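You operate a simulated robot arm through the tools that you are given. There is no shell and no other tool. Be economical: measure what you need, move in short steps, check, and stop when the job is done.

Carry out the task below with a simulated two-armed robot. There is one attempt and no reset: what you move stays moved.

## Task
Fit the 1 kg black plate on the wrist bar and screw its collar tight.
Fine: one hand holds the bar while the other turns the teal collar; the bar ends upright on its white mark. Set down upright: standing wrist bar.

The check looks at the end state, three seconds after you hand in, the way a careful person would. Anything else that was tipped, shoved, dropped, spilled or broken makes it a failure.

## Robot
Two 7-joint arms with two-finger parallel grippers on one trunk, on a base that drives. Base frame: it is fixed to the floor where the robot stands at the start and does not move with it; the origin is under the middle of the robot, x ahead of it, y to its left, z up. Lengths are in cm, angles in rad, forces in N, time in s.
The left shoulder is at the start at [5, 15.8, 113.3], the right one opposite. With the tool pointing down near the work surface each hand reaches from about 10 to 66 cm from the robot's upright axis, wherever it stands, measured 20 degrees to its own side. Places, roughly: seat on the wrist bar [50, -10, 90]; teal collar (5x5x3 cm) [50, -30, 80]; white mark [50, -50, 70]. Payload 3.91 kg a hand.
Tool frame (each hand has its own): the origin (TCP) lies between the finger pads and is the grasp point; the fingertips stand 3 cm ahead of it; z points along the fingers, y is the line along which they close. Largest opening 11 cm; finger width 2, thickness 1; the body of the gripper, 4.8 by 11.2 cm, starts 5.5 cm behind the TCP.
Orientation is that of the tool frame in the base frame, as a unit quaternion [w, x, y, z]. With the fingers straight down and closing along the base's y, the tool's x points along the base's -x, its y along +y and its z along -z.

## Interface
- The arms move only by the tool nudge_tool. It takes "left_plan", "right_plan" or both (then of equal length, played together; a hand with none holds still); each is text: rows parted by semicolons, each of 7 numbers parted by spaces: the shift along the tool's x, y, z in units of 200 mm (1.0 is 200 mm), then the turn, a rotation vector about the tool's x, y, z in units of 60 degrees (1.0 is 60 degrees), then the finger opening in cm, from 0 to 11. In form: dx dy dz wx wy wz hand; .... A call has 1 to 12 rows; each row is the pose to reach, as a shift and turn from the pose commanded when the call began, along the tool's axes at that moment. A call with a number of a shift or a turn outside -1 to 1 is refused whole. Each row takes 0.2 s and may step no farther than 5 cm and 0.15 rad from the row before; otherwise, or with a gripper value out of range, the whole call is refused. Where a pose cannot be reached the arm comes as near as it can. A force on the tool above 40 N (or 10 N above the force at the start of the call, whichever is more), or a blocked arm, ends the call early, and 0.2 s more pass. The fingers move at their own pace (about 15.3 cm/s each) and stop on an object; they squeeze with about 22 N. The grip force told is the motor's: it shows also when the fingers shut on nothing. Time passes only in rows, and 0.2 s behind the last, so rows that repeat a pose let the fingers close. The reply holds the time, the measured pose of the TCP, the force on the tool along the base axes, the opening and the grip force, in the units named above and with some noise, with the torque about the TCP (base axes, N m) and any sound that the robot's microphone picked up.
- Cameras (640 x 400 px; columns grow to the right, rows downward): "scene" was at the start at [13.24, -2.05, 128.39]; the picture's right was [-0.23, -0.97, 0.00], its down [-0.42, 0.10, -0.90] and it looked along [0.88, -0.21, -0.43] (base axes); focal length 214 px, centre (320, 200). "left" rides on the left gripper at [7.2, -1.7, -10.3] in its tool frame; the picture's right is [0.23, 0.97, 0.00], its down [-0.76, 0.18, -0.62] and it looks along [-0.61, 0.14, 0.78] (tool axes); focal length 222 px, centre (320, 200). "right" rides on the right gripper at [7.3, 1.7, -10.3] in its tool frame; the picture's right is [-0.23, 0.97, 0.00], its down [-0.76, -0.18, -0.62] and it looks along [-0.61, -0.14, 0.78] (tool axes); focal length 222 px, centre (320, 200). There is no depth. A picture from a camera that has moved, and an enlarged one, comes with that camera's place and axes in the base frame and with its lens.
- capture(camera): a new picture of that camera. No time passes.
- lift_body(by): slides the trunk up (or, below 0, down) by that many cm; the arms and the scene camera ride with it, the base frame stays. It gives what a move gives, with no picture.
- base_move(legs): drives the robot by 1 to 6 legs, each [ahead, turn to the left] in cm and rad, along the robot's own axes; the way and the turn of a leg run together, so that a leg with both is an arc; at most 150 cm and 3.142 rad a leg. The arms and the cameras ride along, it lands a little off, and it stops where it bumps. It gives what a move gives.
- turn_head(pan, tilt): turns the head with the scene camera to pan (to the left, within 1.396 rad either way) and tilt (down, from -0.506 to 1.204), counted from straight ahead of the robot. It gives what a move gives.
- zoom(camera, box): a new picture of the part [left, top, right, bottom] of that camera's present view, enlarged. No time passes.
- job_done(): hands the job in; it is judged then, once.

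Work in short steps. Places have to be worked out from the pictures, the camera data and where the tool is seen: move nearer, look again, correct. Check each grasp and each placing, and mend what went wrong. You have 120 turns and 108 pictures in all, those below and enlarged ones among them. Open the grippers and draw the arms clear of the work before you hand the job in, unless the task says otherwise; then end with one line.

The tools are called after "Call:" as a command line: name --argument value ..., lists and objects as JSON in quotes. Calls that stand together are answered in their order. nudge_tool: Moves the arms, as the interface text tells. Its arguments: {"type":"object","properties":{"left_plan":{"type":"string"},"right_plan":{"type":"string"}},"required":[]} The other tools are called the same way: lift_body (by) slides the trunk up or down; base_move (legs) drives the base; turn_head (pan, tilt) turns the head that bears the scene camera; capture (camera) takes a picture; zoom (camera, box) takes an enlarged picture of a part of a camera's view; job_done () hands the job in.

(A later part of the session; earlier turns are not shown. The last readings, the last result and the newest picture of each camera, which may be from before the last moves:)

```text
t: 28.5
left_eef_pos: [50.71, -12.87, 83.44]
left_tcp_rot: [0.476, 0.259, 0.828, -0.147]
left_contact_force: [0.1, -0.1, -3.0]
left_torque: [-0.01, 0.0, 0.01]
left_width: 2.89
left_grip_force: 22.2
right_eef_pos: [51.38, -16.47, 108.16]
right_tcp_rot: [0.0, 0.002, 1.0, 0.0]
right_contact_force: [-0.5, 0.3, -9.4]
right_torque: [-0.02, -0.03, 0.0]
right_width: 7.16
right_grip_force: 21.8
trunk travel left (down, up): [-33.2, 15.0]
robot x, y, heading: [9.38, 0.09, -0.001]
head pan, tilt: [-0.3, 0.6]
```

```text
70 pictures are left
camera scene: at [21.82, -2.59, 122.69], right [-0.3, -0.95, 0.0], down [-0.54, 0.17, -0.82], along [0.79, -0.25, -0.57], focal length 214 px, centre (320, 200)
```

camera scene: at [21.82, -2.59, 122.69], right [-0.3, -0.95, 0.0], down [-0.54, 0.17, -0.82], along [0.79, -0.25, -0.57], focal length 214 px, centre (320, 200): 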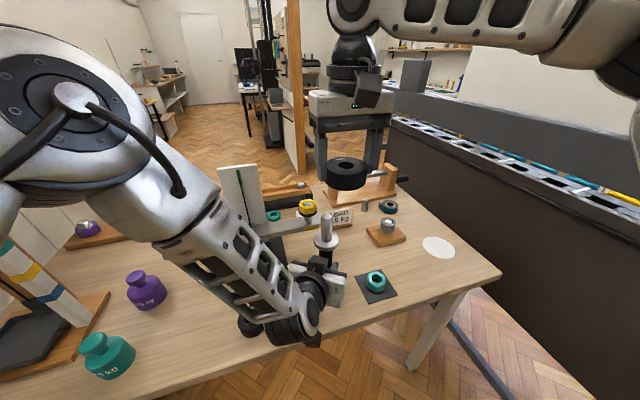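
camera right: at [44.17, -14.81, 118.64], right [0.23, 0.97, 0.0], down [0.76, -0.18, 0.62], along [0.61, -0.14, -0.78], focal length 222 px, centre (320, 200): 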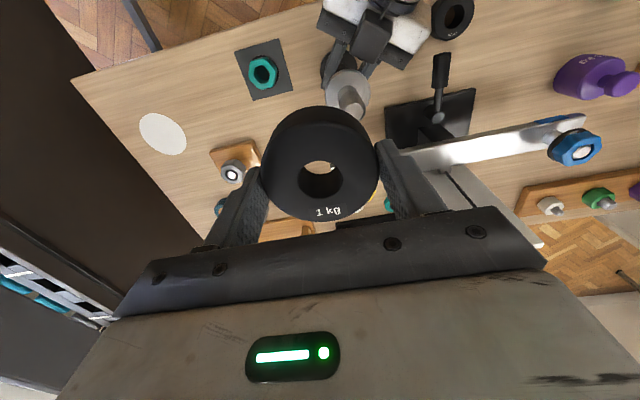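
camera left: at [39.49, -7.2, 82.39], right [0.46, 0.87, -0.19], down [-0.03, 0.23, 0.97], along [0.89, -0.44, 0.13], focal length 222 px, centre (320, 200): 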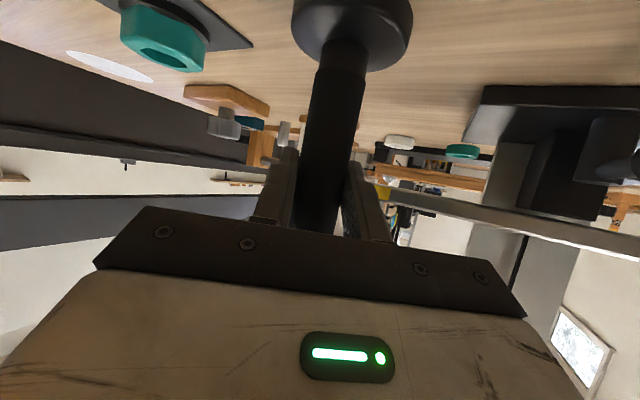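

The bar hangs a hair above the table. I zoom to fix the tip position relative to the plate.

Call:
zoom --camera "scene" --box '[280, 140, 400, 280]'

Call:
zoom --camera "right" --box '[240, 40, 420, 220]'

```text
2.86 times, centred on (340, 210) of scene
camera zoom: at [21.82, -2.59, 122.69], right [-0.3, -0.95, 0.0], down [-0.54, 0.17, -0.82], along [0.79, -0.25, -0.57], focal length 613 px, centre (263, 171)
```

zoom: 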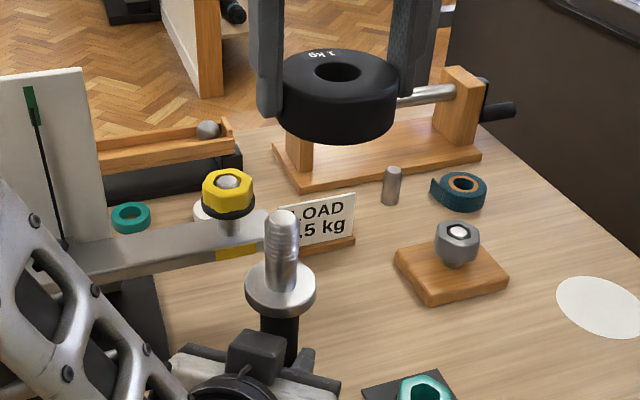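

```text
2.22 times, centred on (330, 130) of right
camera zoom: at [44.17, -14.81, 118.64], right [0.23, 0.97, 0.0], down [0.76, -0.18, 0.62], along [0.61, -0.14, -0.78], focal length 494 px, centre (298, 356)
```

zoom: 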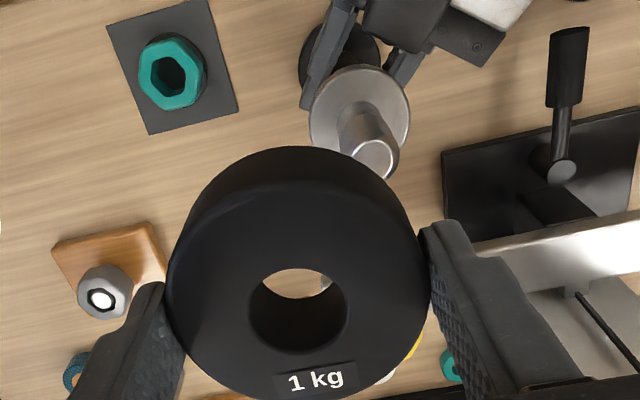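

The tip is at [51.0,-13.1,97.9] and the hole is centred on the right TCP. I move over it and descend to just above the tip.

Call:
nudge_tool --right_plan "0.012 0.085 0 0 0 0 5; 0.024 0.17 0 0 0 0 5; 0.024 0.17 0.15 0 0 0 5; 0.024 0.17 0.27 0 0 0 5; 0.024 0.17 0.29 0 0 0 5; 0.024 0.17 0.29 0 0 0 5"

Call:
zoom --camera "scene" --box '[260, 140, 400, 280]'

Call:
zoom --camera "right" --box '[240, 60, 400, 240]'

```text
t: 29.9
left_eef_pos: [50.63, -12.88, 83.41]
left_tcp_rot: [0.476, 0.258, 0.828, -0.147]
left_contact_force: [0.3, -0.3, -3.2]
left_torque: [0.02, 0.02, 0.0]
left_width: 2.86
left_grip_force: 22.0
right_eef_pos: [51.03, -13.24, 102.42]
right_tcp_rot: [-0.001, 0.002, 1.0, 0.001]
right_contact_force: [-0.6, 1.2, -9.1]
right_torque: [-0.04, -0.01, 0.0]
right_width: 7.19
right_grip_force: 22.4
trunk travel left (down, up): [-33.2, 15.0]
robot x, y, heading: [9.15, 0.28, -0.002]
head pan, tilt: [-0.3, 0.6]
```

```text
2.86 times, centred on (330, 210) of scene
camera zoom: at [21.84, -2.59, 122.68], right [-0.3, -0.95, 0.0], down [-0.54, 0.17, -0.82], along [0.79, -0.25, -0.57], focal length 613 px, centre (291, 171)
```

zoom: 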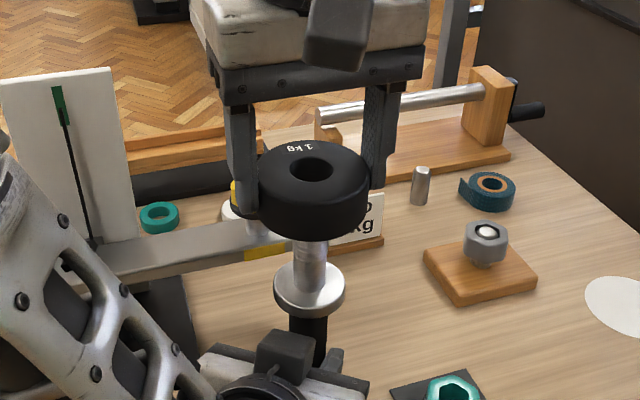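

```text
2.22 times, centred on (320, 150) of right
camera zoom: at [43.75, -11.45, 112.75], right [0.23, 0.97, 0.0], down [0.76, -0.18, 0.62], along [0.61, -0.14, -0.78], focal length 494 px, centre (320, 311)
```

zoom: 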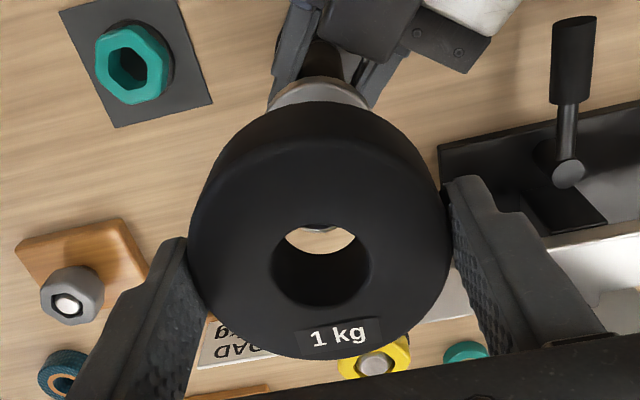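

The tip's edge shows in the hole, aligned as predicted. I lower 2 cm and check.

Call:
nudge_tool --right_plan "0 0 0.04 0 0 0 5; 0 0 0.07 0 0 0 5; 0 0 0.1 0 0 0 5; 0 0 0.1 0 0 0 5"

Call:
zoom --camera "right" --box '[240, 60, 400, 240]'

Call:
zoom --camera "scene" --box '[260, 140, 400, 280]'

```text
t: 30.9
left_eef_pos: [50.57, -12.83, 83.45]
left_tcp_rot: [0.474, 0.26, 0.828, -0.147]
left_contact_force: [-4.1, 1.4, -6.4]
left_torque: [-0.14, -0.51, -0.01]
left_width: 2.86
left_grip_force: 22.2
right_eef_pos: [51.01, -13.17, 100.43]
right_tcp_rot: [0.0, 0.002, 1.0, 0.0]
right_contact_force: [4.7, -1.6, -6.6]
right_torque: [-0.08, -0.19, 0.02]
right_width: 7.16
right_grip_force: 22.4
trunk travel left (down, up): [-33.2, 15.0]
robot x, y, heading: [8.99, -0.1, -0.006]
head pan, tilt: [-0.3, 0.6]
```

```text
2.22 times, centred on (320, 150) of right
camera zoom: at [43.74, -11.43, 110.78], right [0.23, 0.97, 0.0], down [0.76, -0.18, 0.62], along [0.61, -0.14, -0.78], focal length 494 px, centre (320, 311)
```

zoom: 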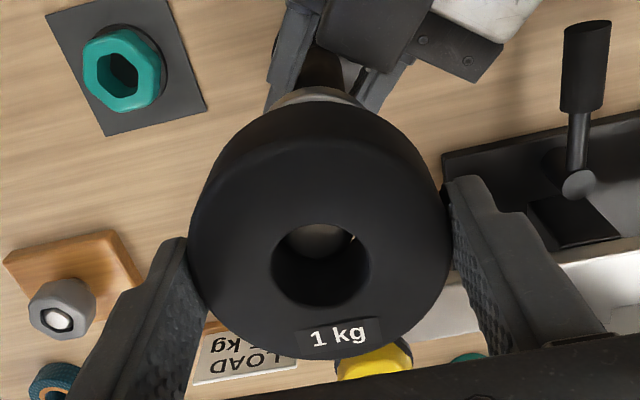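

```text
2.86 times, centred on (330, 210) of scene
camera zoom: at [21.84, -2.59, 122.68], right [-0.3, -0.95, 0.0], down [-0.54, 0.17, -0.82], along [0.79, -0.25, -0.57], focal length 613 px, centre (291, 171)
```

zoom: 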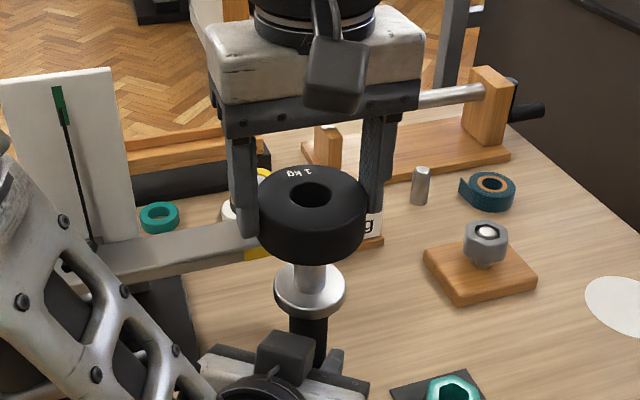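

The tip has entered the hole, with a light side force (+x 4.7 N) on the plate. I ease the plate 0.25 cm toward +x and slightly −y.

Call:
nudge_tool --right_plan "-0.012 -0.004 0 0 0 0 5; -0.012 -0.004 0 0 0 0 5; -0.012 -0.004 0 0 0 0 5"

Call:
zoom --camera "right" --box '[280, 130, 360, 220]'

```text
t: 31.7
left_eef_pos: [50.75, -12.88, 83.44]
left_tcp_rot: [0.476, 0.259, 0.828, -0.147]
left_contact_force: [-0.4, -0.9, -3.0]
left_torque: [-0.01, -0.04, 0.04]
left_width: 2.88
left_grip_force: 22.5
right_eef_pos: [51.17, -13.09, 100.27]
right_tcp_rot: [-0.001, 0.001, 1.0, 0.0]
right_contact_force: [0.4, -0.3, -9.1]
right_torque: [0.0, 0.0, 0.0]
right_width: 7.15
right_grip_force: 21.9
trunk travel left (down, up): [-33.2, 15.0]
robot x, y, heading: [9.2, -0.08, 0.0]
head pan, tilt: [-0.3, 0.6]
```

```text
4.44 times, centred on (320, 175) of right
camera zoom: at [43.95, -11.5, 110.79], right [0.23, 0.97, 0.0], down [0.76, -0.18, 0.62], along [0.61, -0.14, -0.78], focal length 987 px, centre (320, 311)
```

zoom: 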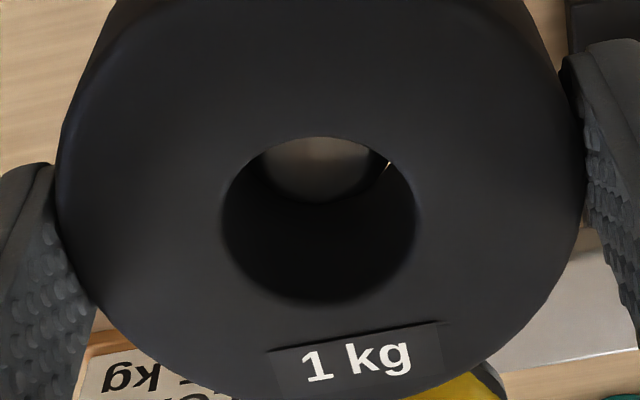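

Forces are back to pure weight. I continue down the sleeve about 4.4 cm.

Call:
nudge_tool --right_plan "0 0 0.05 0 0 0 5; 0 0 0.1 0 0 0 5; 0 0 0.15 0 0 0 5; 0 0 0.19 0 0 0 5; 0 0 0.22 0 0 0 5; 0 0 0.22 0 0 0 5"

Call:
zoom --camera "scene" --box '[260, 140, 400, 280]'

Call:
zoom --camera "right" --box '[240, 60, 400, 240]'

```text
t: 33.1
left_eef_pos: [50.73, -12.79, 83.42]
left_tcp_rot: [0.476, 0.258, 0.828, -0.147]
left_contact_force: [0.0, -0.4, -2.8]
left_torque: [0.04, 0.02, 0.0]
left_width: 2.85
left_grip_force: 22.5
right_eef_pos: [51.35, -13.17, 96.06]
right_tcp_rot: [0.0, 0.002, 1.0, 0.0]
right_contact_force: [-0.9, 0.0, -9.1]
right_torque: [0.02, 0.01, 0.0]
right_width: 7.16
right_grip_force: 21.9
trunk travel left (down, up): [-33.2, 15.0]
robot x, y, heading: [9.51, -0.01, -0.002]
head pan, tilt: [-0.3, 0.6]
```

```text
2.86 times, centred on (330, 210) of scene
camera zoom: at [21.84, -2.59, 122.68], right [-0.3, -0.95, 0.0], down [-0.54, 0.17, -0.82], along [0.79, -0.25, -0.57], focal length 613 px, centre (291, 171)
```

zoom: 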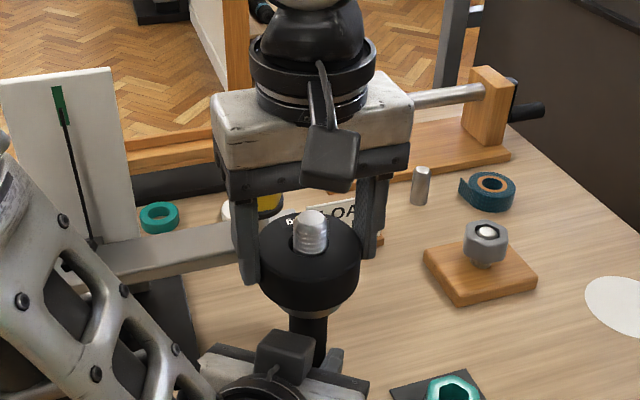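

```text
2.22 times, centred on (320, 150) of right
camera zoom: at [43.97, -11.42, 106.53], right [0.23, 0.97, 0.0], down [0.76, -0.18, 0.62], along [0.61, -0.14, -0.78], focal length 494 px, centre (320, 311)
```

zoom: 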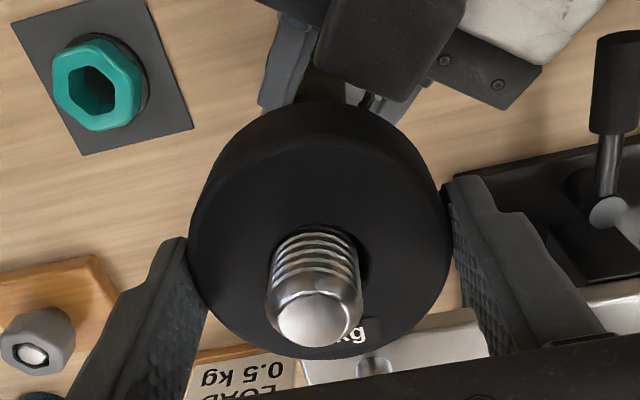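

The plate slides over the sleeve. I keep lowering in small steps until its weight comes off the hand.

Call:
nudge_tool --right_plan "0 0 0.01 0 0 0 5; 0 0 0.02 0 0 0 5; 0 0 0.03 0 0 0 5; 0 0 0.03 0 0 0 5"

Call:
zoom --camera "scene" --box '[290, 180, 370, 260]'

```text
t: 34.1
left_eef_pos: [50.66, -12.88, 83.5]
left_tcp_rot: [0.475, 0.259, 0.828, -0.147]
left_contact_force: [0.1, -0.2, -3.3]
left_torque: [0.04, 0.06, -0.05]
left_width: 2.86
left_grip_force: 21.8
right_eef_pos: [51.18, -13.07, 95.47]
right_tcp_rot: [-0.001, 0.002, 1.0, 0.0]
right_contact_force: [0.4, 1.0, -9.7]
right_torque: [0.02, 0.04, 0.0]
right_width: 7.18
right_grip_force: 22.1
trunk travel left (down, up): [-33.2, 15.0]
robot x, y, heading: [9.02, 0.18, -0.005]
head pan, tilt: [-0.3, 0.6]
```

```text
5.00 times, centred on (330, 220) of scene
camera zoom: at [21.84, -2.59, 122.68], right [-0.3, -0.95, 0.0], down [-0.54, 0.17, -0.82], along [0.79, -0.25, -0.57], focal length 1072 px, centre (270, 100)
```

zoom: 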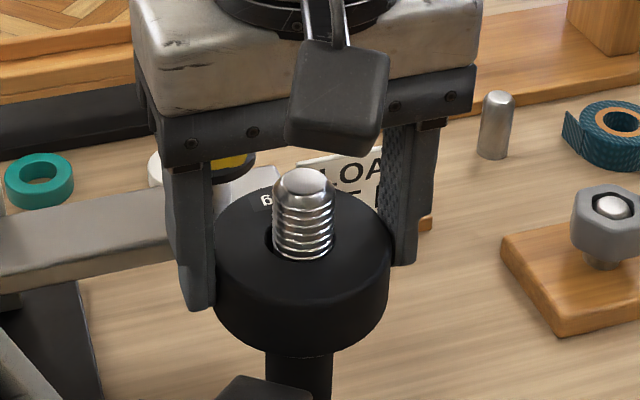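

Call:
nudge_tool --right_plan "0 0 0.008 0 0 0 5; 0 0 0.015 0 0 0 5; 0 0 0.015 0 0 0 5"

```text
t: 34.9
left_eef_pos: [50.59, -12.71, 83.4]
left_tcp_rot: [0.474, 0.259, 0.829, -0.147]
left_contact_force: [6.2, -2.0, -20.0]
left_torque: [0.2, 0.11, 0.1]
left_width: 2.86
left_grip_force: 22.2
right_eef_pos: [51.39, -13.22, 95.42]
right_tcp_rot: [0.001, 0.002, 1.0, 0.001]
right_contact_force: [-7.3, 4.3, 11.1]
right_torque: [0.41, 0.67, -0.03]
right_width: 7.17
right_grip_force: 22.2
trunk travel left (down, up): [-33.2, 15.0]
robot x, y, heading: [8.88, -0.18, 0.001]
head pan, tilt: [-0.3, 0.6]
```

The plate is seated (downward force now ~20 N). I back off slightly and open the right fingers.

Call:
nudge_tool --right_plan "0 0 -0.008 0 0 0 5; 0 0 -0.008 0 0 0 7.6; 0 0 -0.008 0 0 0 9; 0 0 -0.008 0 0 0 10; 0 0 -0.008 0 0 0 10"

Call:
zoom --camera "scene" --box '[260, 160, 400, 280]'

Call:
zoom --camera "right" --box '[200, 60, 440, 240]'

```text
t: 36.1
left_eef_pos: [50.65, -12.8, 83.29]
left_tcp_rot: [0.476, 0.258, 0.828, -0.147]
left_contact_force: [0.1, 0.1, -12.4]
left_torque: [0.05, 0.06, -0.03]
left_width: 2.86
left_grip_force: 22.0
right_eef_pos: [51.36, -13.09, 95.27]
right_tcp_rot: [0.0, 0.001, 1.0, -0.001]
right_contact_force: [-1.1, 0.3, 0.9]
right_torque: [-0.03, 0.0, 0.0]
right_width: 10.01
right_grip_force: 0.0
trunk travel left (down, up): [-33.2, 15.0]
robot x, y, heading: [9.05, -0.43, -0.002]
head pan, tilt: [-0.3, 0.6]
```

```text
3.33 times, centred on (330, 220) of scene
camera zoom: at [21.84, -2.59, 122.68], right [-0.3, -0.95, 0.0], down [-0.54, 0.17, -0.82], along [0.79, -0.25, -0.57], focal length 715 px, centre (287, 133)
```

zoom: 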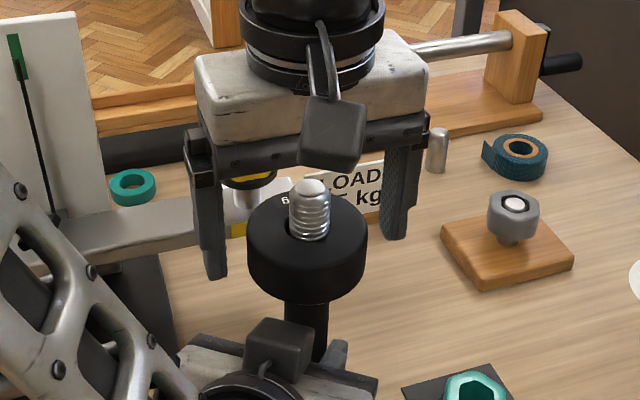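

```text
2.22 times, centred on (320, 150) of right
camera zoom: at [44.0, -11.48, 105.76], right [0.23, 0.97, 0.0], down [0.76, -0.18, 0.62], along [0.61, -0.14, -0.78], focal length 494 px, centre (320, 311)
```

zoom: 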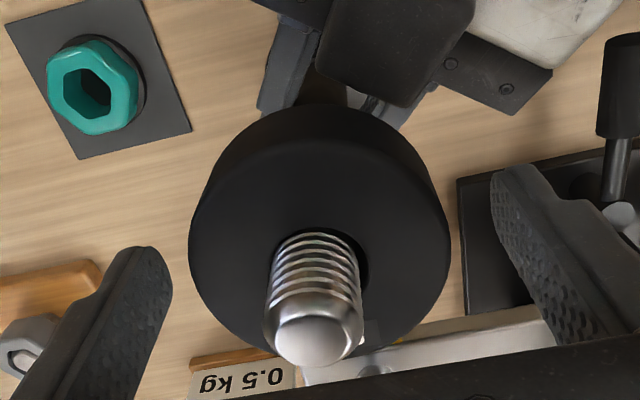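

The plate is free on the seat. I raise the right hand clear and move above the collar.

Call:
nudge_tool --right_plan "0 0 -0.2 0 0 0 10; 0 0 -0.4 0 0 0 10; 0.05 -0.2 -0.4 0 0 0 10; 0.1 -0.42 -0.4 0 0 0 10; 0.145 -0.63 -0.4 0 0 0 10; 0.145 -0.63 -0.2 0 0 0 10; 0.145 -0.63 0 0 0 0 10; 0.145 -0.63 0.2 0 0 0 10; 0.145 -0.63 0.35 0 0 0 10; 0.145 -0.63 0.35 0 0 0 10"

Call:
capture --camera "right"

Call:
zoom --camera "scene" --box '[280, 180, 440, 320]'

```text
t: 38.3
left_eef_pos: [50.68, -12.95, 83.53]
left_tcp_rot: [0.475, 0.259, 0.828, -0.147]
left_contact_force: [-0.7, 0.3, -10.2]
left_torque: [0.07, 0.01, 0.05]
left_width: 2.88
left_grip_force: 22.0
right_eef_pos: [48.03, -25.85, 88.24]
right_tcp_rot: [0.001, 0.001, 1.0, 0.0]
right_contact_force: [-0.2, 0.4, 0.1]
right_torque: [0.0, -0.03, 0.03]
right_width: 9.99
right_grip_force: 0.1
trunk travel left (down, up): [-33.2, 15.0]
robot x, y, heading: [9.13, 0.12, 0.0]
head pan, tilt: [-0.3, 0.6]
```

```text
57 pictures are left
camera right: at [40.89, -24.21, 98.6], right [0.23, 0.97, 0.0], down [0.76, -0.18, 0.62], along [0.61, -0.14, -0.78], focal length 222 px, centre (320, 200)
```

right: 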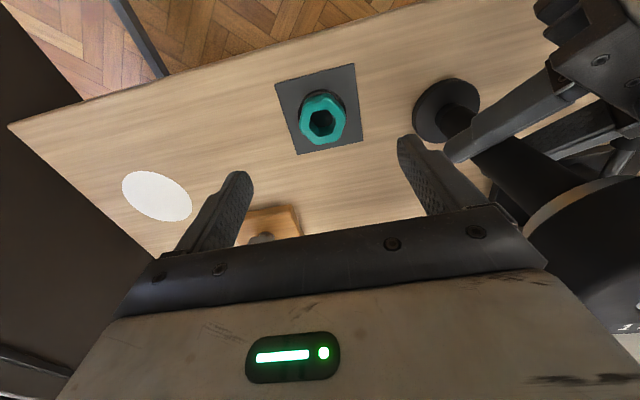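

```text
2.86 times, centred on (360, 250) of scene
camera zoom: at [21.83, -2.59, 122.69], right [-0.3, -0.95, 0.0], down [-0.54, 0.17, -0.82], along [0.79, -0.25, -0.57], focal length 613 px, centre (206, 57)
```

zoom: 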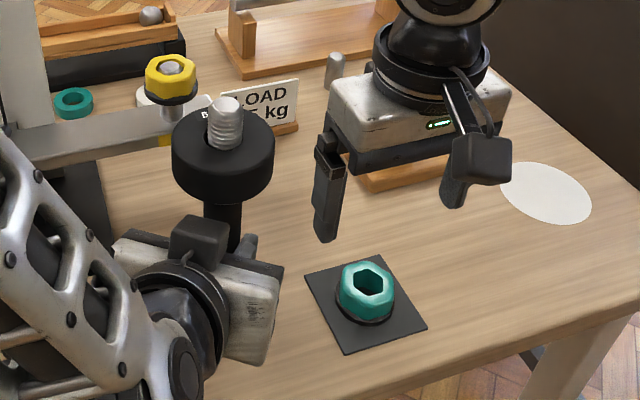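

Call:
zoom --camera "right" --box '[270, 60, 370, 160]'

```text
4.00 times, centred on (320, 110) of right
camera zoom: at [40.89, -24.21, 98.6], right [0.23, 0.97, 0.0], down [0.76, -0.18, 0.62], along [0.61, -0.14, -0.78], focal length 888 px, centre (320, 560)
```

zoom: 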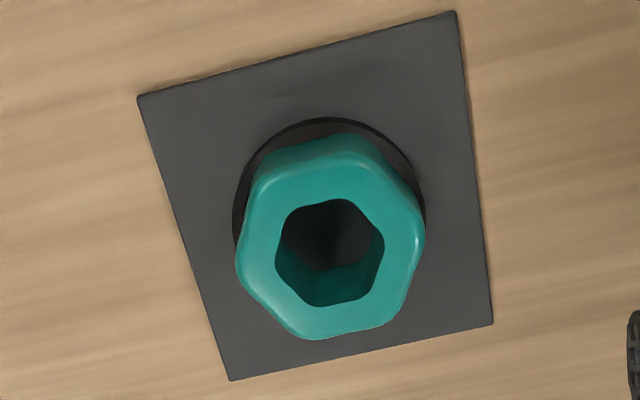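

The collar is centred at ≈[48.25,-25.5] and its flats need the closing axis turned +27.5° (counter-clockwise). I rotate, centre and descend to z≈82.

Call:
nudge_tool --right_plan "0 0.005 0 0 0 -0.115 10; 0 0.01 0 0 0 -0.23 10; 0 0.02 0 0 0 -0.345 10; -0.003 0.02 0 0 0 -0.458 10; -0.003 0.02 0.15 0 0 -0.458 10; -0.003 0.02 0.315 0 0 -0.458 10; -0.003 0.02 0.315 0 0 -0.458 10"

Call:
capture --camera "right"

Call:
zoom --camera "scene" --box '[300, 190, 440, 320]'

```text
t: 39.9
left_eef_pos: [50.69, -12.83, 83.39]
left_tcp_rot: [0.475, 0.259, 0.828, -0.147]
left_contact_force: [-1.2, -0.3, -8.6]
left_torque: [-0.01, 0.0, 0.0]
left_width: 2.86
left_grip_force: 21.9
right_eef_pos: [48.36, -25.39, 82.17]
right_tcp_rot: [0.0, -0.236, 0.972, 0.0]
right_contact_force: [-0.8, -0.5, -0.9]
right_torque: [0.01, -0.01, 0.01]
right_width: 10.04
right_grip_force: 0.2
trunk travel left (down, up): [-33.2, 15.0]
robot x, y, heading: [8.95, 0.05, -0.001]
head pan, tilt: [-0.3, 0.6]
```

```text
54 pictures are left
camera right: at [41.1, -27.23, 92.48], right [-0.24, 0.97, 0.0], down [0.76, 0.19, 0.62], along [0.6, 0.15, -0.78], focal length 222 px, centre (320, 200)
```

right: 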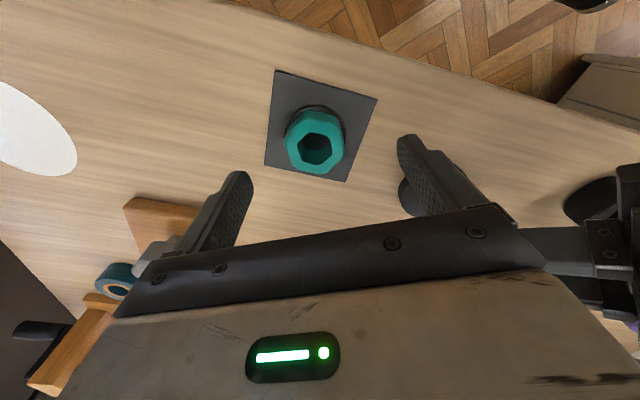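

```text
3.08 times, centred on (370, 255) of scene
camera zoom: at [21.81, -2.58, 122.69], right [-0.3, -0.95, 0.0], down [-0.54, 0.17, -0.82], along [0.79, -0.25, -0.57], focal length 660 px, centre (166, 31)
```

zoom: 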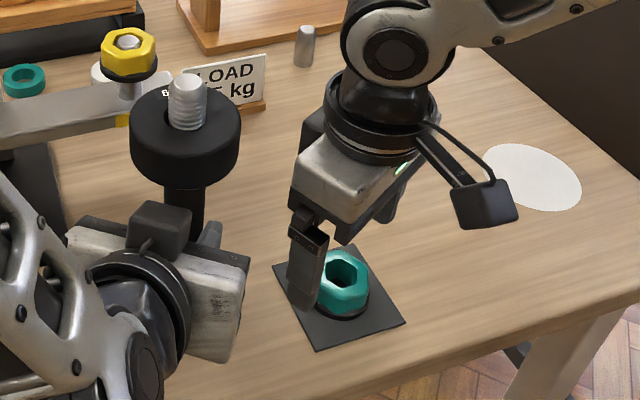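

Slight re-centre (−0.3 cm in y) and descend to TCP z≈78.6 for the grasp.

Call:
nudge_tool --right_plan "0.007 -0.013 0 0 0 0 9; 0.007 -0.013 0.08 0 0 0 9; 0.007 -0.013 0.15 0 0 0 9; 0.007 -0.013 0.178 0 0 0 9; 0.007 -0.013 0.178 0 0 0 9"

Call:
capture --camera "right"

Call:
zoom --camera "scene" --box '[330, 210, 430, 310]'

```text
t: 41.1
left_eef_pos: [50.64, -12.79, 83.33]
left_tcp_rot: [0.475, 0.259, 0.828, -0.147]
left_contact_force: [-0.5, 0.5, -8.0]
left_torque: [-0.02, -0.03, 0.02]
left_width: 2.87
left_grip_force: 22.2
right_eef_pos: [48.26, -25.71, 78.45]
right_tcp_rot: [0.0, -0.237, 0.972, -0.001]
right_contact_force: [-0.1, 0.1, 0.3]
right_torque: [-0.01, 0.0, -0.01]
right_width: 9.01
right_grip_force: 0.1
trunk travel left (down, up): [-33.2, 15.0]
robot x, y, heading: [8.88, -0.39, -0.003]
head pan, tilt: [-0.3, 0.6]
```

```text
52 pictures are left
camera right: at [41.06, -27.48, 88.9], right [-0.24, 0.97, 0.0], down [0.76, 0.19, 0.62], along [0.6, 0.15, -0.78], focal length 222 px, centre (320, 200)
```

right: 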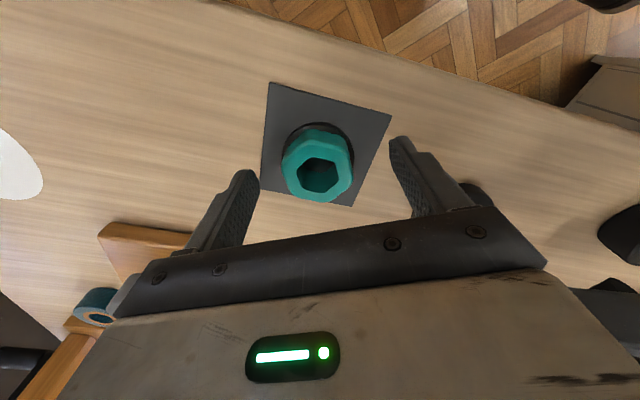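

```text
4.00 times, centred on (380, 260) of scene
camera zoom: at [21.81, -2.58, 122.69], right [-0.3, -0.95, 0.0], down [-0.54, 0.17, -0.82], along [0.79, -0.25, -0.57], focal length 858 px, centre (80, -40)
```

zoom: 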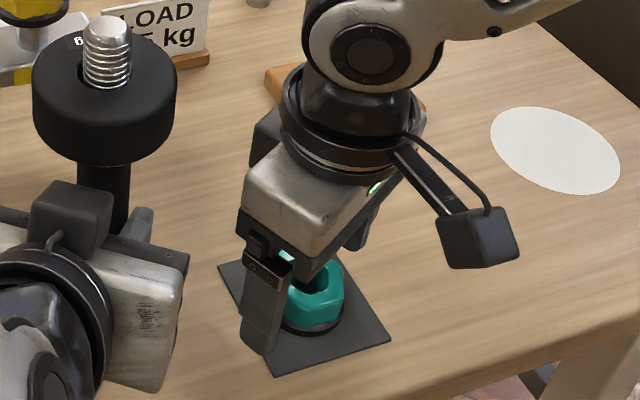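

The fingers straddle the collar flats. I close on it.

Call:
nudge_tool --right_plan "0 0 0 0 0 0 7; 0 0 0 0 0 0 5; 0 0 0 0 0 0 3; 0 0 0 0 0 0 2.5; 0 0 0 0 0 0 2.5"

Call:
zoom --camera "right" --box '[230, 90, 410, 240]'

```text
t: 42.3
left_eef_pos: [50.72, -12.8, 83.4]
left_tcp_rot: [0.476, 0.259, 0.828, -0.147]
left_contact_force: [0.4, 0.5, -6.6]
left_torque: [-0.04, -0.08, 0.01]
left_width: 2.87
left_grip_force: 22.0
right_eef_pos: [48.34, -25.63, 78.55]
right_tcp_rot: [0.0, -0.235, 0.972, 0.0]
right_contact_force: [0.4, -0.2, 0.5]
right_torque: [-0.05, -0.03, 0.02]
right_width: 4.48
right_grip_force: 22.0
trunk travel left (down, up): [-33.2, 15.0]
robot x, y, heading: [9.26, -0.19, -0.001]
head pan, tilt: [-0.3, 0.6]
```

```text
2.67 times, centred on (320, 165) of right
camera zoom: at [41.06, -27.47, 88.91], right [-0.24, 0.97, 0.0], down [0.76, 0.19, 0.62], along [0.6, 0.15, -0.78], focal length 592 px, centre (320, 293)
```

zoom: 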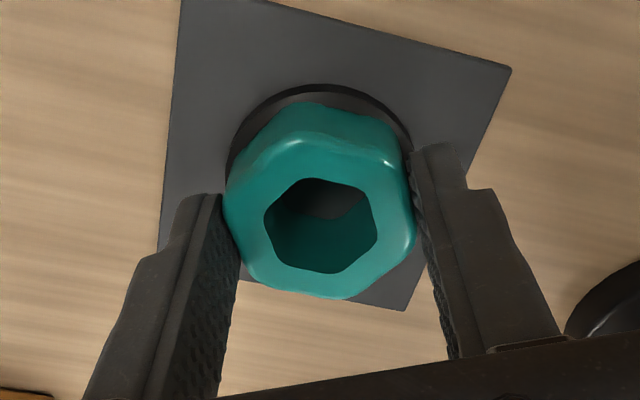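

The collar is gripped at 4.48 cm. I lift it up and look.

Call:
nudge_tool --right_plan "0 0 -0.05 0 0 0 2.5; 0 0 -0.2 0 0 0 2.5; 0 0 -0.4 0 0 0 2.5; 0 0 -0.6 0 0 0 2.5; 0 0 -0.8 0 0 0 2.5; 0 0 -1 0 0 0 2.5; 0 0 -1 0 0 0 2.5"

Call:
capture --camera "right"

Call:
zoom --camera "scene" --box '[280, 140, 420, 270]'

```text
t: 43.9
left_eef_pos: [50.72, -12.82, 83.52]
left_tcp_rot: [0.476, 0.259, 0.828, -0.148]
left_contact_force: [-1.3, 1.6, -6.5]
left_torque: [-0.01, -0.03, 0.04]
left_width: 2.89
left_grip_force: 22.1
right_eef_pos: [48.32, -25.63, 98.56]
right_tcp_rot: [0.0, -0.236, 0.972, 0.001]
right_contact_force: [-0.1, -0.2, -0.1]
right_torque: [0.01, 0.0, -0.01]
right_width: 4.47
right_grip_force: 21.9
trunk travel left (down, up): [-33.2, 15.0]
robot x, y, heading: [8.7, 0.25, -0.005]
head pan, tilt: [-0.3, 0.6]
```

```text
49 pictures are left
camera right: at [41.14, -27.48, 108.92], right [-0.24, 0.97, 0.0], down [0.76, 0.19, 0.62], along [0.6, 0.15, -0.78], focal length 222 px, centre (320, 200)
```

right: 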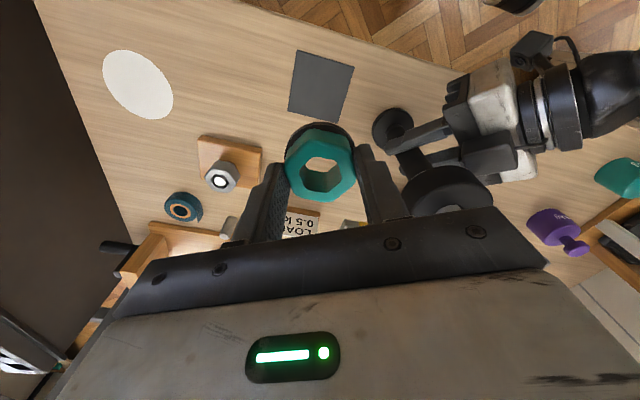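

```text
3.08 times, centred on (350, 205) of scene
camera zoom: at [21.79, -2.57, 122.69], right [-0.3, -0.95, 0.0], down [-0.54, 0.17, -0.82], along [0.79, -0.25, -0.57], focal length 660 px, centre (228, 185)
```

zoom: 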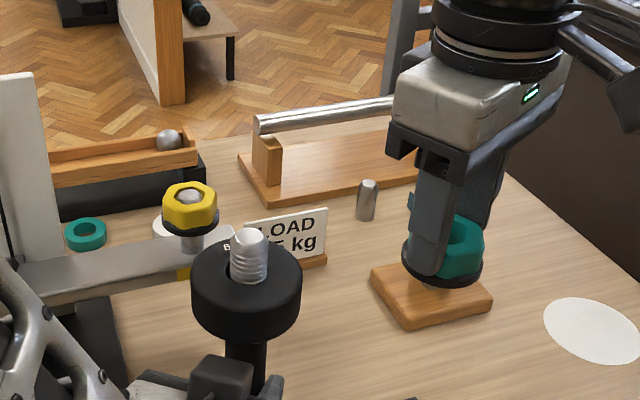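

The collar with its black base ring is held. I move toward the bar, stopping beside the tip above it to view both.

Call:
nudge_tool --right_plan "0 0 -0.14 0 0 0 2.5; 0 0 -0.27 0 0 0 2.5; -0.1 0.1 -0.27 0 0 0 2.5; -0.21 0.21 -0.27 0 0 0 2.5; -0.316 0.32 -0.27 0 0 0 2.5; -0.316 0.32 -0.27 0 0 0 2.5"

Call:
zoom --camera "right" --box '[220, 60, 420, 240]'

Call:
zoom --camera "scene" --box '[280, 140, 400, 260]'

```text
t: 45.3
left_eef_pos: [50.61, -12.78, 83.41]
left_tcp_rot: [0.476, 0.258, 0.828, -0.147]
left_contact_force: [-1.2, 1.5, -5.8]
left_torque: [-0.03, -0.07, -0.04]
left_width: 2.85
left_grip_force: 22.4
right_eef_pos: [50.99, -16.9, 103.92]
right_tcp_rot: [0.0, -0.236, 0.972, 0.001]
right_contact_force: [-0.6, 0.0, 0.1]
right_torque: [0.01, 0.01, 0.0]
right_width: 4.46
right_grip_force: 22.2
trunk travel left (down, up): [-33.2, 15.0]
robot x, y, heading: [8.87, 0.31, 0.004]
head pan, tilt: [-0.3, 0.6]
```

```text
2.22 times, centred on (320, 150) of right
camera zoom: at [43.73, -18.71, 114.22], right [-0.24, 0.97, 0.0], down [0.76, 0.19, 0.62], along [0.6, 0.15, -0.78], focal length 494 px, centre (320, 311)
```

zoom: 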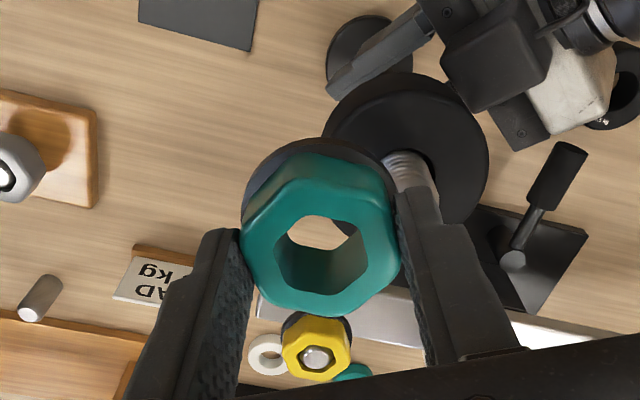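

```text
3.33 times, centred on (340, 200) of scene
camera zoom: at [21.79, -2.57, 122.69], right [-0.3, -0.95, 0.0], down [-0.54, 0.17, -0.82], along [0.79, -0.25, -0.57], focal length 715 px, centre (253, 200)
```

zoom: 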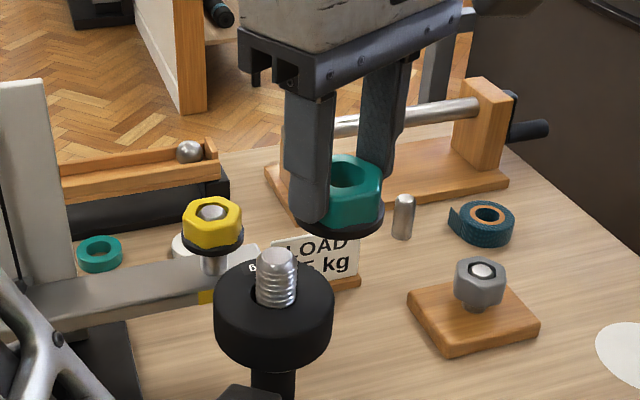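

The collar centre is ≈[50.8,-16.95] (top z≈102.3), the tip ≈[51.0,-13.2,97.6]. I shift the collar over the tip at the same height.

Call:
nudge_tool --right_plan "-0.047 0.082 0 0 0 0 2.5; -0.0933 0.163 0 0 0 0 2.5; -0.0933 0.163 0 0 0 0 2.5"

Call:
zoom --camera "right" --box '[250, 90, 390, 230]'

Call:
zoom --camera "scene" --box '[290, 160, 370, 240]'

```text
t: 46.1
left_eef_pos: [50.68, -12.78, 83.38]
left_tcp_rot: [0.476, 0.258, 0.828, -0.146]
left_contact_force: [-1.0, 0.8, -6.3]
left_torque: [-0.05, -0.02, 0.0]
left_width: 2.86
left_grip_force: 22.2
right_eef_pos: [51.17, -13.18, 103.84]
right_tcp_rot: [0.0, -0.235, 0.972, 0.0]
right_contact_force: [-0.1, 0.4, 0.2]
right_torque: [0.0, 0.0, -0.01]
right_width: 4.47
right_grip_force: 21.9
trunk travel left (down, up): [-33.2, 15.0]
robot x, y, heading: [8.86, 0.14, -0.003]
head pan, tilt: [-0.3, 0.6]
```

```text
2.86 times, centred on (320, 160) of right
camera zoom: at [43.99, -14.99, 114.28], right [-0.24, 0.97, 0.0], down [0.76, 0.19, 0.62], along [0.6, 0.15, -0.78], focal length 635 px, centre (320, 314)
```

zoom: 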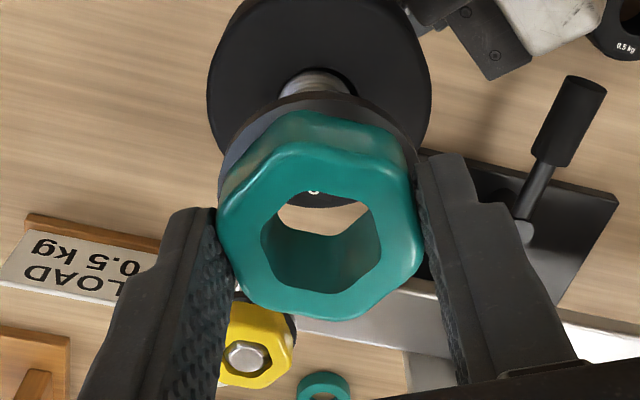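

```text
5.00 times, centred on (330, 200) of scene
camera zoom: at [21.79, -2.57, 122.69], right [-0.3, -0.95, 0.0], down [-0.54, 0.17, -0.82], along [0.79, -0.25, -0.57], focal length 1072 px, centre (270, 200)
```

zoom: 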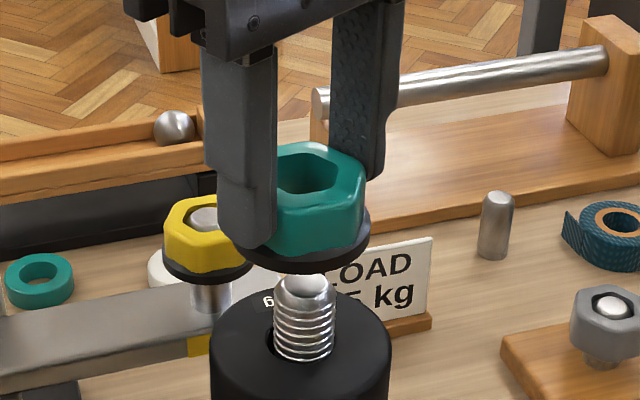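

The collar looks aligned over the tip. I descend 2.2 cm carefully and watch the force.

Call:
nudge_tool --right_plan "0 0 0.03 0 0 0 2.5; 0 0 0.06 0 0 0 2.5; 0 0 0.085 0 0 0 2.5; 0 0 0.11 0 0 0 2.5; 0 0 0.11 0 0 0 2.5"

Call:
zoom --camera "scene" --box '[290, 160, 370, 240]'

Call:
zoom --camera "right" --box '[250, 90, 390, 230]'

```text
t: 47.3
left_eef_pos: [50.73, -12.83, 83.42]
left_tcp_rot: [0.475, 0.258, 0.828, -0.146]
left_contact_force: [-0.5, 1.2, -5.6]
left_torque: [-0.02, 0.02, 0.0]
left_width: 2.84
left_grip_force: 22.2
right_eef_pos: [51.27, -13.3, 101.58]
right_tcp_rot: [0.0, -0.236, 0.972, 0.0]
right_contact_force: [0.5, 0.1, 0.3]
right_torque: [-0.02, 0.0, -0.01]
right_width: 4.44
right_grip_force: 21.8
trunk travel left (down, up): [-33.2, 15.0]
robot x, y, heading: [8.96, -0.18, -0.002]
head pan, tilt: [-0.3, 0.6]
```

```text
5.00 times, centred on (330, 200) of scene
camera zoom: at [21.79, -2.57, 122.69], right [-0.3, -0.95, 0.0], down [-0.54, 0.17, -0.82], along [0.79, -0.25, -0.57], focal length 1072 px, centre (270, 200)
```

zoom: 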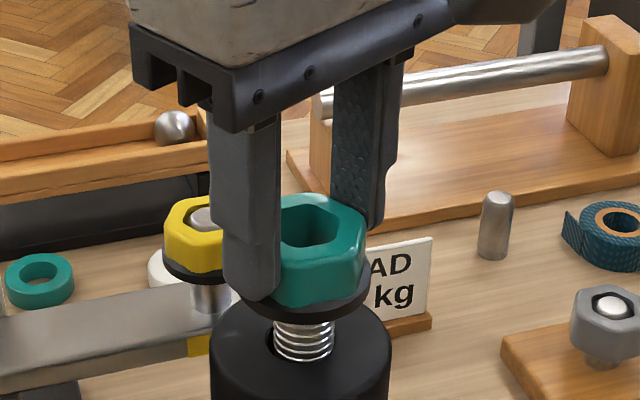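

```text
2.86 times, centred on (320, 160) of right
camera zoom: at [43.92, -15.1, 112.04], right [-0.24, 0.97, 0.0], down [0.76, 0.19, 0.62], along [0.6, 0.15, -0.78], focal length 635 px, centre (320, 314)
```

zoom: 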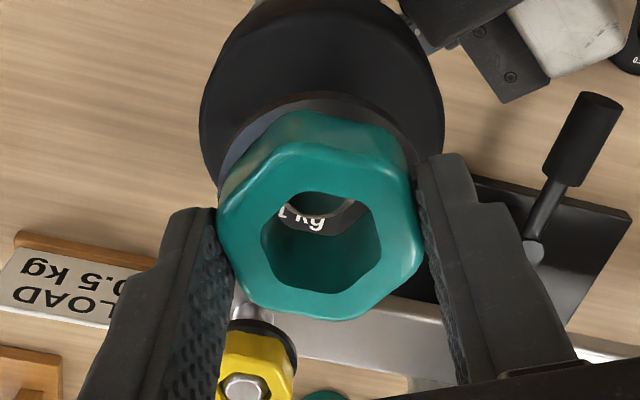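

The tip dome appears in the collar hole, centred. I continue down until it meets the thread.

Call:
nudge_tool --right_plan "0 0 0.015 0 0 0 2.5; 0 0 0.03 0 0 0 2.5; 0 0 0.04 0 0 0 2.5; 0 0 0.04 0 0 0 2.5"

Call:
zoom --camera "scene" --box '[290, 160, 370, 240]'

Call:
zoom --camera "right" --box '[250, 90, 390, 230]'

```text
t: 48.3
left_eef_pos: [50.72, -12.7, 83.46]
left_tcp_rot: [0.476, 0.258, 0.828, -0.146]
left_contact_force: [-0.2, 0.9, -6.1]
left_torque: [-0.02, -0.05, 0.01]
left_width: 2.84
left_grip_force: 22.2
right_eef_pos: [51.19, -13.28, 100.91]
right_tcp_rot: [0.0, -0.236, 0.972, 0.0]
right_contact_force: [0.1, 0.2, 0.0]
right_torque: [0.01, 0.0, 0.01]
right_width: 4.47
right_grip_force: 22.0
trunk travel left (down, up): [-33.2, 15.0]
robot x, y, heading: [8.88, -0.35, -0.006]
head pan, tilt: [-0.3, 0.6]
```

```text
5.00 times, centred on (330, 200) of scene
camera zoom: at [21.79, -2.57, 122.69], right [-0.3, -0.95, 0.0], down [-0.54, 0.17, -0.82], along [0.79, -0.25, -0.57], focal length 1072 px, centre (270, 200)
```

zoom: 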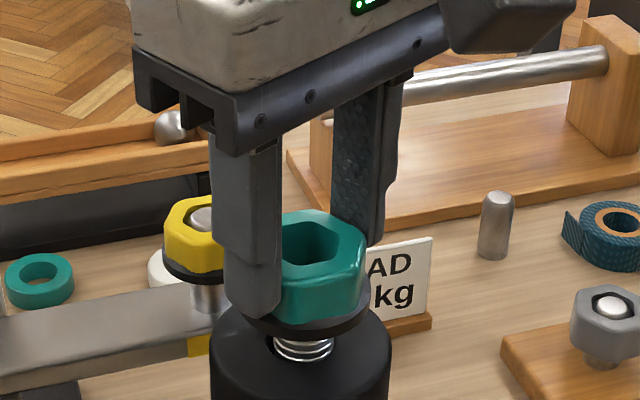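

```text
2.86 times, centred on (320, 160) of right
camera zoom: at [43.89, -15.13, 111.26], right [-0.24, 0.97, 0.0], down [0.76, 0.19, 0.62], along [0.6, 0.15, -0.78], focal length 635 px, centre (320, 314)
```

zoom: 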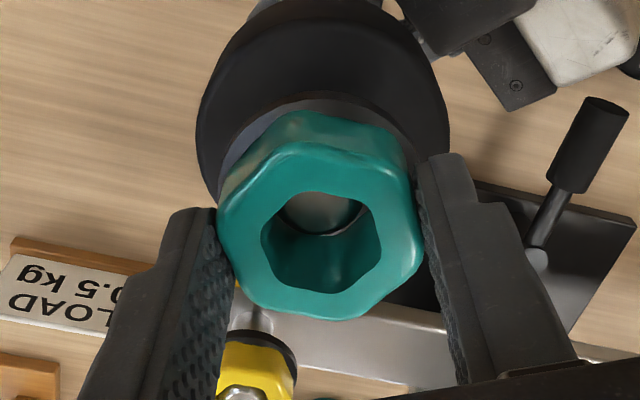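

The tip is inside the collar with no side load. I go down another 0.6 cm in fine steps.

Call:
nudge_tool --right_plan "0 0 0.01 0 0 0 2.5; 0 0 0.02 0 0 0 2.5; 0 0 0.03 0 0 0 2.5; 0 0 0.03 0 0 0 2.5"

Call:
zoom --camera "scene" --box '[290, 160, 370, 240]'

```text
t: 49.3
left_eef_pos: [50.7, -12.76, 83.4]
left_tcp_rot: [0.475, 0.259, 0.828, -0.147]
left_contact_force: [-0.2, 1.0, -6.0]
left_torque: [-0.04, -0.09, 0.07]
left_width: 2.86
left_grip_force: 21.9
right_eef_pos: [51.11, -13.3, 100.26]
right_tcp_rot: [-0.001, -0.236, 0.972, 0.001]
right_contact_force: [-0.4, -0.1, 0.3]
right_torque: [0.0, 0.01, 0.0]
right_width: 4.46
right_grip_force: 22.5
trunk travel left (down, up): [-33.2, 15.0]
robot x, y, heading: [8.84, 0.24, -0.002]
head pan, tilt: [-0.3, 0.6]
```

```text
5.00 times, centred on (330, 200) of scene
camera zoom: at [21.79, -2.57, 122.69], right [-0.3, -0.95, 0.0], down [-0.54, 0.17, -0.82], along [0.79, -0.25, -0.57], focal length 1072 px, centre (270, 200)
```

zoom: 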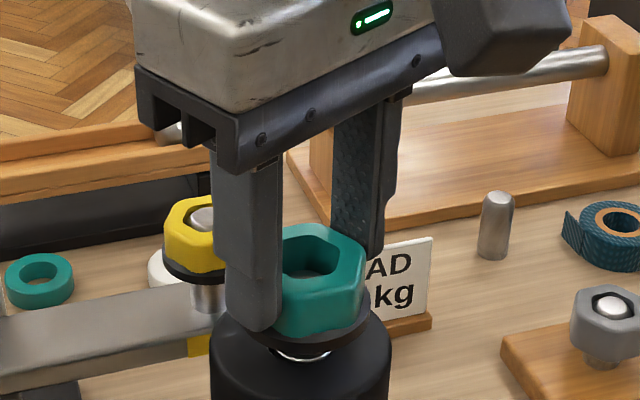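

Call:
nudge_tool --right_plan "0 0 0.008 0 0 0 2.5; 0 0 0.016 0 0 0 2.5; 0 0 0.024 0 0 0 2.5; 0 0 0.024 0 0 0 2.5"

Call:
zoom --camera "scene" --box '[290, 160, 370, 240]'

```text
t: 50.3
left_eef_pos: [50.69, -12.78, 83.47]
left_tcp_rot: [0.476, 0.259, 0.827, -0.148]
left_contact_force: [-0.4, 1.5, -5.1]
left_torque: [-0.06, -0.08, 0.02]
left_width: 2.86
left_grip_force: 22.3
right_eef_pos: [51.2, -13.45, 99.79]
right_tcp_rot: [0.0, -0.236, 0.972, -0.001]
right_contact_force: [-0.3, 0.5, -1.3]
right_torque: [-0.01, 0.01, 0.01]
right_width: 4.46
right_grip_force: 21.5
trunk travel left (down, up): [-33.2, 15.0]
robot x, y, heading: [9.23, 0.19, -0.003]
head pan, tilt: [-0.3, 0.6]
```

```text
5.00 times, centred on (330, 200) of scene
camera zoom: at [21.79, -2.57, 122.69], right [-0.3, -0.95, 0.0], down [-0.54, 0.17, -0.82], along [0.79, -0.25, -0.57], focal length 1072 px, centre (270, 200)
```

zoom: 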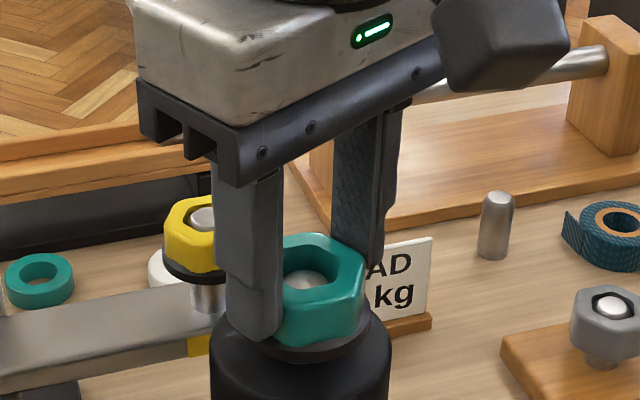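

Call:
nudge_tool --right_plan "0 0 0.007 0 0 0 2.5; 0 0 0.014 0 0 0 2.5; 0 0 0.014 0 0 0 2.5"

Call:
zoom --camera "scene" --box '[290, 160, 370, 240]'

```text
t: 51.1
left_eef_pos: [50.73, -12.92, 83.43]
left_tcp_rot: [0.476, 0.259, 0.828, -0.147]
left_contact_force: [-0.2, 1.8, -5.5]
left_torque: [-0.03, -0.09, 0.02]
left_width: 2.87
left_grip_force: 22.5
right_eef_pos: [51.17, -13.3, 99.54]
right_tcp_rot: [-0.001, -0.236, 0.972, 0.001]
right_contact_force: [0.0, 0.3, -0.6]
right_torque: [0.01, -0.02, 0.03]
right_width: 4.44
right_grip_force: 22.4
trunk travel left (down, up): [-33.2, 15.0]
robot x, y, heading: [9.3, -0.15, -0.001]
head pan, tilt: [-0.3, 0.6]
```

```text
5.00 times, centred on (330, 200) of scene
camera zoom: at [21.79, -2.57, 122.69], right [-0.3, -0.95, 0.0], down [-0.54, 0.17, -0.82], along [0.79, -0.25, -0.57], focal length 1072 px, centre (270, 200)
```

zoom: 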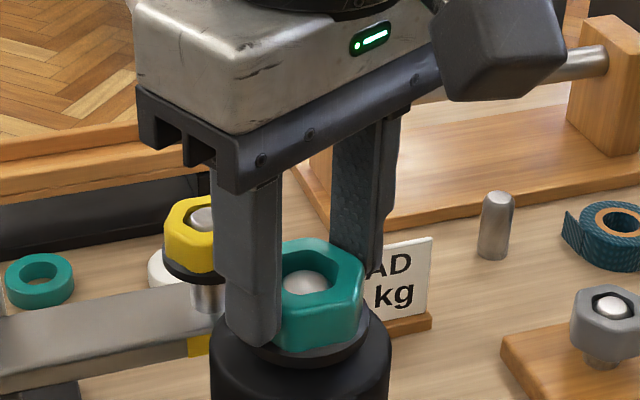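

Call:
nudge_tool --right_plan "0 0 0.006 0 0 0 2.5; 0 0 0.012 0 0 0 2.5; 0 0 0.012 0 0 0 2.5"

```text
t: 51.9
left_eef_pos: [50.66, -12.87, 83.4]
left_tcp_rot: [0.475, 0.259, 0.828, -0.147]
left_contact_force: [-1.1, 1.2, -4.8]
left_torque: [-0.16, -0.21, 0.04]
left_width: 2.87
left_grip_force: 22.4
right_eef_pos: [51.09, -13.37, 99.24]
right_tcp_rot: [0.0, -0.236, 0.972, 0.001]
right_contact_force: [0.7, -0.6, -2.9]
right_torque: [0.2, 0.04, 0.01]
right_width: 4.48
right_grip_force: 22.2
trunk travel left (down, up): [-33.2, 15.0]
robot x, y, heading: [9.23, 0.01, -0.002]
head pan, tilt: [-0.3, 0.6]
```

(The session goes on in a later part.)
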